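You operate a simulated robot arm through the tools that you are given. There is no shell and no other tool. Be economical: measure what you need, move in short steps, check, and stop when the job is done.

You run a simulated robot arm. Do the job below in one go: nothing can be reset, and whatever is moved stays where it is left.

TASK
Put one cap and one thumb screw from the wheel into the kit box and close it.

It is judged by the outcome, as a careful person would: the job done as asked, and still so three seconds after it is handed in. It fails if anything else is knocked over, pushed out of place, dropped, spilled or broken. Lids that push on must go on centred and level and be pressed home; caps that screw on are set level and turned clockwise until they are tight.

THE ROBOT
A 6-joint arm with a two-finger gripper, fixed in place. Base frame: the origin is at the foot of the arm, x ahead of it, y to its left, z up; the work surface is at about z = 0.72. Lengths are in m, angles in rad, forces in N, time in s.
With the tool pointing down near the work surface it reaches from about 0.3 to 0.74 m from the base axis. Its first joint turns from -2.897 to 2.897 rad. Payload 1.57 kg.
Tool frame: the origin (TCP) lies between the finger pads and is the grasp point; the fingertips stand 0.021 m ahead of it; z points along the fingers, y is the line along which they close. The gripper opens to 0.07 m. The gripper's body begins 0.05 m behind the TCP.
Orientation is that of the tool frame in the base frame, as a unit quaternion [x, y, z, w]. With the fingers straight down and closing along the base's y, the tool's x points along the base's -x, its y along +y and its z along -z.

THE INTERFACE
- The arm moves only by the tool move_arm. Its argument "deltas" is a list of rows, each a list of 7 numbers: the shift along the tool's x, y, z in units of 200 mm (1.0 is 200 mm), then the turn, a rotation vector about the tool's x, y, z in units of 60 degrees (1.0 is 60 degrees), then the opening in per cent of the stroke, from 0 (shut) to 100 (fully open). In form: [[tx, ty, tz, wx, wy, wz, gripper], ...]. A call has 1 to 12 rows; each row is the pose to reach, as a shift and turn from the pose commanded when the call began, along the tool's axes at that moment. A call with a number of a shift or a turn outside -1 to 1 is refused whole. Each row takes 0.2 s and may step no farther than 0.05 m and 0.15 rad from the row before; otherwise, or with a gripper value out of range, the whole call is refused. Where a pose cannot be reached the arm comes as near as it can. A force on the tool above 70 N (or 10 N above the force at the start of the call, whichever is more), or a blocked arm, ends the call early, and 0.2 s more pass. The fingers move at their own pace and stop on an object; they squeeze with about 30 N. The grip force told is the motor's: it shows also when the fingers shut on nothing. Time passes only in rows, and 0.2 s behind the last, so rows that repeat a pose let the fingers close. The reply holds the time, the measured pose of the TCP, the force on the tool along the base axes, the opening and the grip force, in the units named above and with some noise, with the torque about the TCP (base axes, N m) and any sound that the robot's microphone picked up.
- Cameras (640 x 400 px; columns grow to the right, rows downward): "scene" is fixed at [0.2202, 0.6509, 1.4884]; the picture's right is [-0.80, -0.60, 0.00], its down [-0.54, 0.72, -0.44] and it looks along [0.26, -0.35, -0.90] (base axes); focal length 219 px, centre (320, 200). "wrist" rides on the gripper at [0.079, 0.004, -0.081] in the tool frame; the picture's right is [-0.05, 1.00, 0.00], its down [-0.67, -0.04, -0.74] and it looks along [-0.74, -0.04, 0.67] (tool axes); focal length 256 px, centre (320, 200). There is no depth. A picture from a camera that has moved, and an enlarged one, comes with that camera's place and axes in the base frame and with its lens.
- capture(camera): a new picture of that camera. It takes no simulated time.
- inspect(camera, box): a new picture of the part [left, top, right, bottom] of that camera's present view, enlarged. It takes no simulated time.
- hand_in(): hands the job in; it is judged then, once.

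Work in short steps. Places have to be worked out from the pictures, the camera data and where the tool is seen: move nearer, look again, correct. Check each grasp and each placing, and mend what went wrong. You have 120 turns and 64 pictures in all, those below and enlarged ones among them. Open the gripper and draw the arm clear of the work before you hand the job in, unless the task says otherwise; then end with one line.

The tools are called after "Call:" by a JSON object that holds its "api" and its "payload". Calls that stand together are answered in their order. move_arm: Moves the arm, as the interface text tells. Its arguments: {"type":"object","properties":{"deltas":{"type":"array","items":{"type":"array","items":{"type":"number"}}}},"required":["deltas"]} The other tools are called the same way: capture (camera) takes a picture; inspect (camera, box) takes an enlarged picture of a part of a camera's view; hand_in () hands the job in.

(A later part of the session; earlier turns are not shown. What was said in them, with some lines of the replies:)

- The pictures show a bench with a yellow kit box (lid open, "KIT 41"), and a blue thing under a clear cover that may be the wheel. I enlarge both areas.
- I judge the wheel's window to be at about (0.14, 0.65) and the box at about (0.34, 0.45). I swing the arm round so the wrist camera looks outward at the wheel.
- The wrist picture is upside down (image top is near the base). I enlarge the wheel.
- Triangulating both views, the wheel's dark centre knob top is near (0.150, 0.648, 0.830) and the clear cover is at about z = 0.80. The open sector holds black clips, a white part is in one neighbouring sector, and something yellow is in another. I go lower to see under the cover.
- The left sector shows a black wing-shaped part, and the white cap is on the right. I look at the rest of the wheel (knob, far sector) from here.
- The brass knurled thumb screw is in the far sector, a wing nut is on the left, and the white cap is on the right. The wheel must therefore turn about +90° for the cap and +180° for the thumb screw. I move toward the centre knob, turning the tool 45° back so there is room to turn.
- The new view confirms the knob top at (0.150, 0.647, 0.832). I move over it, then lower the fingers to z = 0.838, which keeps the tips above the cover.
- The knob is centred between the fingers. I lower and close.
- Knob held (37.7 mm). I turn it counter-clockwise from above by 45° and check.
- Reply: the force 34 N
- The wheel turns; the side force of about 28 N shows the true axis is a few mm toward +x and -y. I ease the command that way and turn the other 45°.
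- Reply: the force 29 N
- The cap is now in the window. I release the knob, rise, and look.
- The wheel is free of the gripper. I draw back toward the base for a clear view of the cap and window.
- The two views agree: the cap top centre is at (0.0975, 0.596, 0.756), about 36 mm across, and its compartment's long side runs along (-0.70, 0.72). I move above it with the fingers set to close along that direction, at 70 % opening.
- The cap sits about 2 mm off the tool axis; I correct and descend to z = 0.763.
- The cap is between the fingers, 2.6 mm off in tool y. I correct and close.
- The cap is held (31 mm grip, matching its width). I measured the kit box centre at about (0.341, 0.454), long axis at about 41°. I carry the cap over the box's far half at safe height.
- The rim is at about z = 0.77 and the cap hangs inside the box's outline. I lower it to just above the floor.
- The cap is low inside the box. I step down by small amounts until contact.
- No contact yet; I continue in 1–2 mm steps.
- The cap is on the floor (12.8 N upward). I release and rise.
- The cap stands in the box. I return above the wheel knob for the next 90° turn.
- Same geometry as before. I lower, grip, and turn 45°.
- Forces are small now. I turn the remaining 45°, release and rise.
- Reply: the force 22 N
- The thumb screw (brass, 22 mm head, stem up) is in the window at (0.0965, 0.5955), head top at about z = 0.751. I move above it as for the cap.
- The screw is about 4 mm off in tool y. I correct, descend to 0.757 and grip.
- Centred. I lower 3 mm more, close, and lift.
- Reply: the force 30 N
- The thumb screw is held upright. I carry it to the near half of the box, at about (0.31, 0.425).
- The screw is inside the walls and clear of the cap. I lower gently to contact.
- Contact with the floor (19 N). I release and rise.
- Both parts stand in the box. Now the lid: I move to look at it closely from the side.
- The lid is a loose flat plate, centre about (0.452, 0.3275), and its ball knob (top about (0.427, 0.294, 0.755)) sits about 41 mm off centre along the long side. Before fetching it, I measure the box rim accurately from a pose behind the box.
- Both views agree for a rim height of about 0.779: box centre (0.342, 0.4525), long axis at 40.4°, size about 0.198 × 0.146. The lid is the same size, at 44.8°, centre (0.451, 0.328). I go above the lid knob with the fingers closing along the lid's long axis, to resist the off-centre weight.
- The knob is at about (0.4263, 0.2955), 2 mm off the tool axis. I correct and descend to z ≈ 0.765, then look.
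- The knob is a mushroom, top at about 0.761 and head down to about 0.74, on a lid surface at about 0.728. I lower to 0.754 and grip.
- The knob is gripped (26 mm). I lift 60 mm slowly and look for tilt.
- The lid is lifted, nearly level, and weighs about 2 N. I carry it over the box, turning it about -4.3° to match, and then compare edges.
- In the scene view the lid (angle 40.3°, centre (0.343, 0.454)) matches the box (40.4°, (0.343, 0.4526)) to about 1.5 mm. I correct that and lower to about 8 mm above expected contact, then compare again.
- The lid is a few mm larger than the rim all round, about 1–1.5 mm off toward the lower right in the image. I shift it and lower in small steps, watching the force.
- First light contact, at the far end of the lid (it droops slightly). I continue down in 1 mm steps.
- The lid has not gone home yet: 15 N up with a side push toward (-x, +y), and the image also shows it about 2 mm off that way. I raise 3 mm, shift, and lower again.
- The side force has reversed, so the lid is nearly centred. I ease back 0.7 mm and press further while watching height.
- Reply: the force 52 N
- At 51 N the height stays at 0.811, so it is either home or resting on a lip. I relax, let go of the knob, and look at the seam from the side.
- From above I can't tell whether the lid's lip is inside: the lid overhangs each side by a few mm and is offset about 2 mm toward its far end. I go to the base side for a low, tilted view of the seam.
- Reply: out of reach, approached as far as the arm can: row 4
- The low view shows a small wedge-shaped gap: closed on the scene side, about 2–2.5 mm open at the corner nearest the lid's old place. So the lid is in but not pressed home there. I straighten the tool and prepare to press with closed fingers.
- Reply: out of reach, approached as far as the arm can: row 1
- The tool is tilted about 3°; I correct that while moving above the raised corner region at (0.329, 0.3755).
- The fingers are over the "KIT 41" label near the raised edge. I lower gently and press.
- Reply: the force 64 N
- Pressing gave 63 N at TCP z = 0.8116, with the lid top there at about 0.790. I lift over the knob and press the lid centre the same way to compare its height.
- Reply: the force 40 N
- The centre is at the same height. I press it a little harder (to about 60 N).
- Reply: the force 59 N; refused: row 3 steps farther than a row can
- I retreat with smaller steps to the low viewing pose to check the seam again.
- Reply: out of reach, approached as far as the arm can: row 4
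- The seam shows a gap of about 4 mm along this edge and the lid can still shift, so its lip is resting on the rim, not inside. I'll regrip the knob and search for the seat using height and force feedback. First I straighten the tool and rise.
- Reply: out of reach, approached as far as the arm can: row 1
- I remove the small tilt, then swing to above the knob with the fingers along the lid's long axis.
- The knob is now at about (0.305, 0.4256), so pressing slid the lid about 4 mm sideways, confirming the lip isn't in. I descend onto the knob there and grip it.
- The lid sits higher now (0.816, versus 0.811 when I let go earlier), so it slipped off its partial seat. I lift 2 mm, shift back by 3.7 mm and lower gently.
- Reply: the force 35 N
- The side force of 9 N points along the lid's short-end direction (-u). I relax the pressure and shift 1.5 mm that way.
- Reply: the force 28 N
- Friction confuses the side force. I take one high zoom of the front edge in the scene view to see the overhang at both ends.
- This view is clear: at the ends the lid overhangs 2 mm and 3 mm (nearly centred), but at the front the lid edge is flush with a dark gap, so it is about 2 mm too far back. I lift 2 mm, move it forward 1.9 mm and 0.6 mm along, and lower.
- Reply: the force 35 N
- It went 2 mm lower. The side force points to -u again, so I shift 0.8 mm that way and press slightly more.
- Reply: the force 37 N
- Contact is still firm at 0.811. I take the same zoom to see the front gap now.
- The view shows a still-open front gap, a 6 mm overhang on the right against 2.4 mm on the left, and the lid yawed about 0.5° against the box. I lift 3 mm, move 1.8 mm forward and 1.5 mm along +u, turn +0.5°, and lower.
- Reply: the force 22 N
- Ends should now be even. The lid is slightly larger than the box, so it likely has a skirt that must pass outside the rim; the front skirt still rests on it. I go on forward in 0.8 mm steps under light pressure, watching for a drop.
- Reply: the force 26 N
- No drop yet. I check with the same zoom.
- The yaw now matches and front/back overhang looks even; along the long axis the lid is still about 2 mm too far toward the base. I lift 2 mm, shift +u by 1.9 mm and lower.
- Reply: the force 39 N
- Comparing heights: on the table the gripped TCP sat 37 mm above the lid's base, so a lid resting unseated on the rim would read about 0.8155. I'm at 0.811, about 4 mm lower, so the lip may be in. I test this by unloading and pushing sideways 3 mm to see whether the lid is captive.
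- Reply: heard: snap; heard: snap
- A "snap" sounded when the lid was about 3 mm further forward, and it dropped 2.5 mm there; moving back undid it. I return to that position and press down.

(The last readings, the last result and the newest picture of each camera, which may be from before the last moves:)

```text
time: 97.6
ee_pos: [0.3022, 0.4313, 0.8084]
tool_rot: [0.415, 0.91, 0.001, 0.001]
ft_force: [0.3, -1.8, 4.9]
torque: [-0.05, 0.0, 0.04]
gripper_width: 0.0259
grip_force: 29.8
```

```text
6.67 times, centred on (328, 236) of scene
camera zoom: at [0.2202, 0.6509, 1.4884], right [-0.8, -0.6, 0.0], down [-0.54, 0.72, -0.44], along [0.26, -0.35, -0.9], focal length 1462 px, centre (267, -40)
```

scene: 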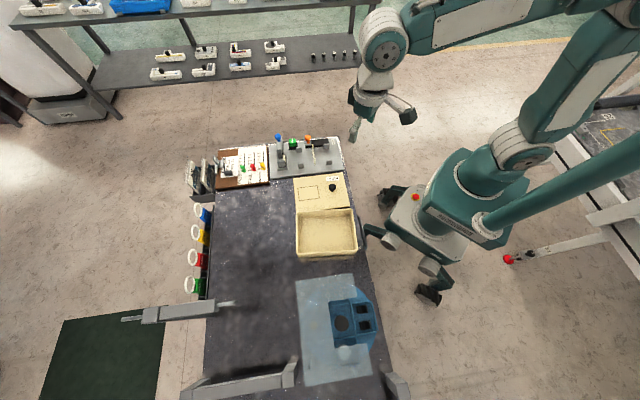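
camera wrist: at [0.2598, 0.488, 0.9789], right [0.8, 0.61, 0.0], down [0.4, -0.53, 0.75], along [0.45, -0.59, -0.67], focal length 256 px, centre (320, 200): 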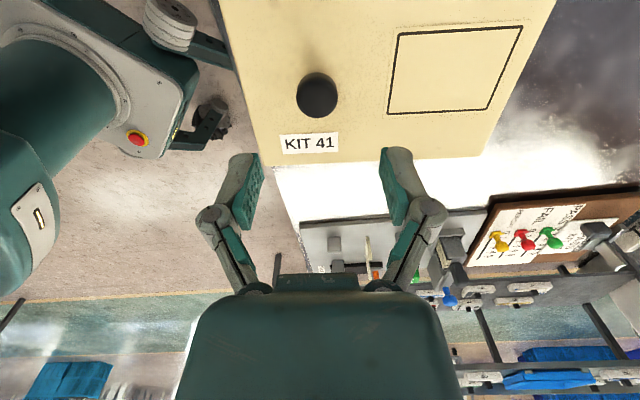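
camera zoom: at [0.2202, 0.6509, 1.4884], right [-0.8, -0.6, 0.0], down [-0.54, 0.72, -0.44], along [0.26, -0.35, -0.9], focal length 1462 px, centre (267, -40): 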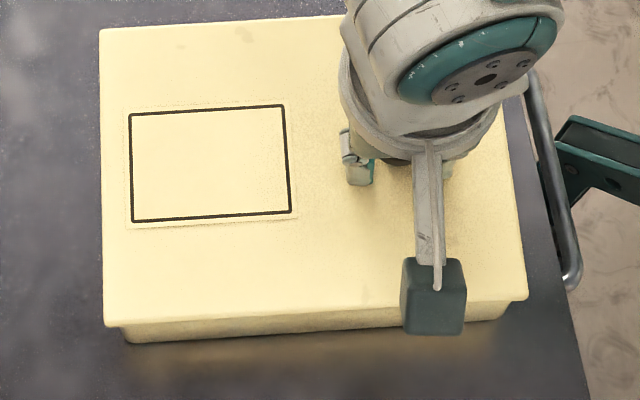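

The lid now reads 0.8084 at only 5 N, lower than ever, and the picture shows even end overhangs with the front edge near where a seated lid should be. I press down further here and listen.

Call:
{"api": "move_arm", "payload": {"deltas": [[0, 0, 0.008, 0, 0, 0, 0], [0, 0, 0.016, 0, 0, 0, 0], [0, 0, 0.024, 0, 0, 0, 0], [0, 0, 0.028, 0, 0, 0, 0]]}}

```text
time: 98.6
ee_pos: [0.3028, 0.4312, 0.8077]
tool_rot: [0.415, 0.91, 0.006, 0.002]
ft_force: [-3.1, -3.8, 66.7]
torque: [-0.71, 0.49, 0.15]
gripper_width: 0.0259
grip_force: 29.7
```

Firm at 0.8077 with 67 N. I release the knob and press the lid's far half with closed fingertips to make sure that end is home too.

Call:
{"api": "move_arm", "payload": {"deltas": [[0, 0, -0.03, 0, 0, 0, 0], [0, 0, -0.03, 0, 0, 0, 70], [0, 0, -0.03, 0, 0, 0, 70], [0, 0, -0.15, 0, 0, 0, 70], [0, 0, -0.32, 0, 0, 0, 70], [0, 0.15, -0.32, 0, 0, 0, 0], [0, 0.3, -0.32, 0, 0, 0, 0], [0, 0.385, -0.32, 0, 0, 0, 0], [0, 0.385, -0.2, 0, 0, 0, 0], [0, 0.385, -0.07, 0, 0, 0, 0]]}}

Call:
{"api": "move_arm", "payload": {"deltas": [[0, 0, 0.015, 0, 0, 0, 0], [0, 0, 0.03, 0, 0, 0, 0], [0, 0, 0.045, 0, 0, 0, 0], [0, 0, 0.056, 0, 0, 0, 0]]}}

```text
time: 100.8
ee_pos: [0.3607, 0.4816, 0.8135]
tool_rot: [0.415, 0.91, 0.0, 0.002]
ft_force: [-0.3, 0.6, -0.4]
torque: [-0.02, 0.01, 0.01]
gripper_width: 0.0001
grip_force: 28.3
heard: snap
```

```text
time: 101.8
ee_pos: [0.3616, 0.4804, 0.8079]
tool_rot: [0.415, 0.91, 0.003, 0.001]
ft_force: [-7.2, -5.1, 31.3]
torque: [-0.1, 0.16, 0.04]
gripper_width: 0.0061
grip_force: 28.1
```

The far half reads the same height (0.808), so it is level lengthwise. A snap was heard during release, so I also press at the lid centre firmly.

Call:
{"api": "move_arm", "payload": {"deltas": [[0, 0, -0.05, 0, 0, 0, 0], [0, -0.09, -0.06, 0, 0, 0, 0], [0, -0.175, -0.05, 0, 0, 0, 0], [0, -0.175, -0.02, 0, 0, 0, 0], [0, -0.175, 0, 0, 0, 0, 0], [0, -0.175, 0.01, 0, 0, 0, 0]]}}

```text
time: 103.2
ee_pos: [0.3342, 0.4572, 0.8072]
tool_rot: [0.415, 0.91, 0.004, 0.001]
ft_force: [-4.4, -8.7, 42.3]
torque: [-0.17, 0.11, -0.03]
gripper_width: 0.006
grip_force: 28.0
```

Centre 0.8072. Now I check the rear and front edges in the same way.

Call:
{"api": "move_arm", "payload": {"deltas": [[0, 0, -0.06, 0, 0, 0, 0], [-0.13, 0, -0.07, 0, 0, 0, 0], [-0.25, 0, -0.06, 0, 0, 0, 0], [-0.25, 0, -0.03, 0, 0, 0, 0], [-0.25, 0, -0.01, 0, 0, 0, 0], [-0.25, 0, 0, 0, 0, 0, 0]]}}

Call:
{"api": "move_arm", "payload": {"deltas": [[0, 0, -0.06, 0, 0, 0, 0], [0.17, 0, -0.07, 0, 0, 0, 0], [0.34, 0, -0.07, 0, 0, 0, 0], [0.5, 0, -0.06, 0, 0, 0, 0], [0.5, 0, -0.03, 0, 0, 0, 0], [0.5, 0, -0.01, 0, 0, 0, 0], [0.5, 0, 0, 0, 0, 0, 0]]}}

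```text
time: 104.6
ee_pos: [0.368, 0.4208, 0.8066]
tool_rot: [0.414, 0.91, 0.005, 0.002]
ft_force: [-0.7, -3.2, 46.7]
torque: [-0.09, 0.04, -0.05]
gripper_width: 0.0058
grip_force: 28.7
```

```text
time: 106.2
ee_pos: [0.3016, 0.496, 0.8072]
tool_rot: [0.415, 0.91, 0.005, 0.001]
ft_force: [-13.3, -4.1, 46.2]
torque: [-0.09, 0.25, -0.07]
gripper_width: 0.0062
grip_force: 28.0
```

All points read 0.807–0.808, so the lid is level and about 8 mm below the unseated height. I rise, draw clear, and check visually.

Call:
{"api": "move_arm", "payload": {"deltas": [[0, 0, -0.15, 0, 0, 0, 0], [0, 0, -0.35, 0, 0, 0, 50], [0.15, 0, -0.5, 0, 0, 0, 100], [0.35, 0, -0.55, 0, 0, 0, 100], [0.5, 0, -0.55, 0, 0, 0, 100]]}}

Call:
{"api": "inspect", "payload": {"camera": "wrist", "box": [220, 100, 500, 275]}}

```text
time: 107.4
ee_pos: [0.2363, 0.5755, 0.9121]
tool_rot: [0.415, 0.91, 0.0, 0.001]
ft_force: [1.3, 1.0, 0.1]
torque: [0.02, 0.01, -0.02]
gripper_width: 0.0701
grip_force: 0.0
```

```text
2.29 times, centred on (360, 188) of wrist
camera zoom: at [0.1869, 0.639, 0.9925], right [0.79, 0.61, 0.0], down [0.41, -0.53, 0.75], along [0.46, -0.59, -0.67], focal length 585 px, centre (229, 229)
```

zoom: 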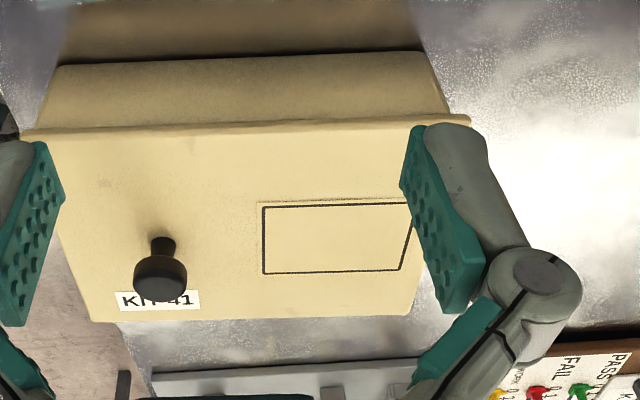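

The lid overhangs evenly at both ends and the seam is closed. I make one last scene check that nothing else moved.

Call:
{"api": "capture", "payload": {"camera": "scene"}}

```text
1 pictures are left
```

scene: 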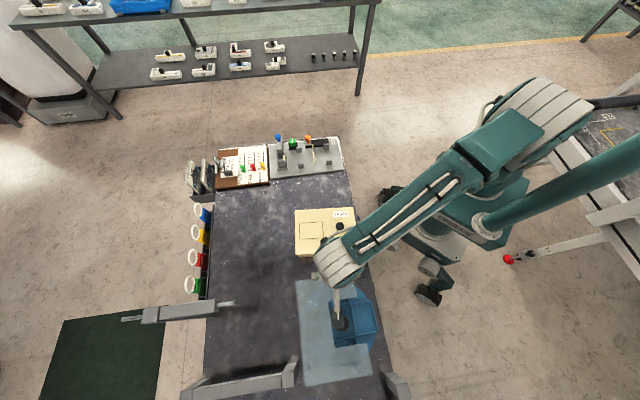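

Everything else is in place. I raise and draw the arm clear, then hand in.

Call:
{"api": "move_arm", "payload": {"deltas": [[0, 0, -0.2, 0, 0, 0, 100], [0, 0, -0.4, 0, 0, 0, 100], [-0.13, -0.18, -0.4, 0, 0, 0, 100], [-0.26, -0.36, -0.4, 0, 0, 0, 100], [-0.39, -0.54, -0.4, 0, 0, 0, 100]]}}

Call:
{"api": "inspect", "payload": {"camera": "scene", "box": [280, 195, 380, 270]}}

```text
time: 108.6
ee_pos: [0.2061, 0.4413, 0.9942]
tool_rot: [0.415, 0.91, 0.001, 0.0]
ft_force: [0.1, -0.3, -1.2]
torque: [-0.01, -0.05, 0.01]
gripper_width: 0.0697
grip_force: 0.0
```

```text
5.33 times, centred on (330, 232) of scene
camera zoom: at [0.2202, 0.6509, 1.4884], right [-0.8, -0.6, 0.0], down [-0.54, 0.72, -0.44], along [0.26, -0.35, -0.9], focal length 1170 px, centre (267, 27)
```

zoom: 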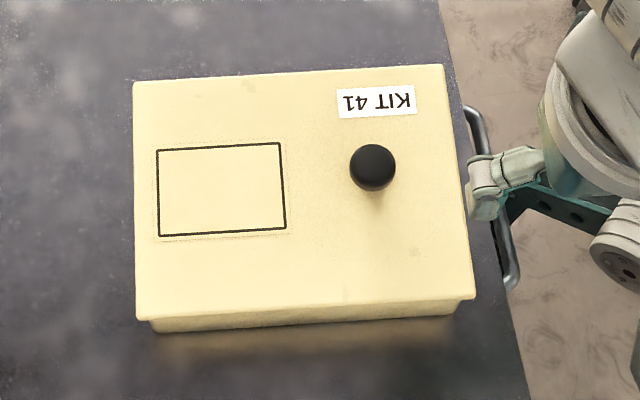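

The lid sits level and centred with a closed seam, and the gripper is open and clear. I hand in.

Call:
{"api": "hand_in", "payload": {}}

```text
The job is handed in.
```

One cap and one thumb screw from the wheel are in the kit box with the lid pressed on level; I handed the job in without a result shown, and the box shifted a few millimetres while I seated the lid.
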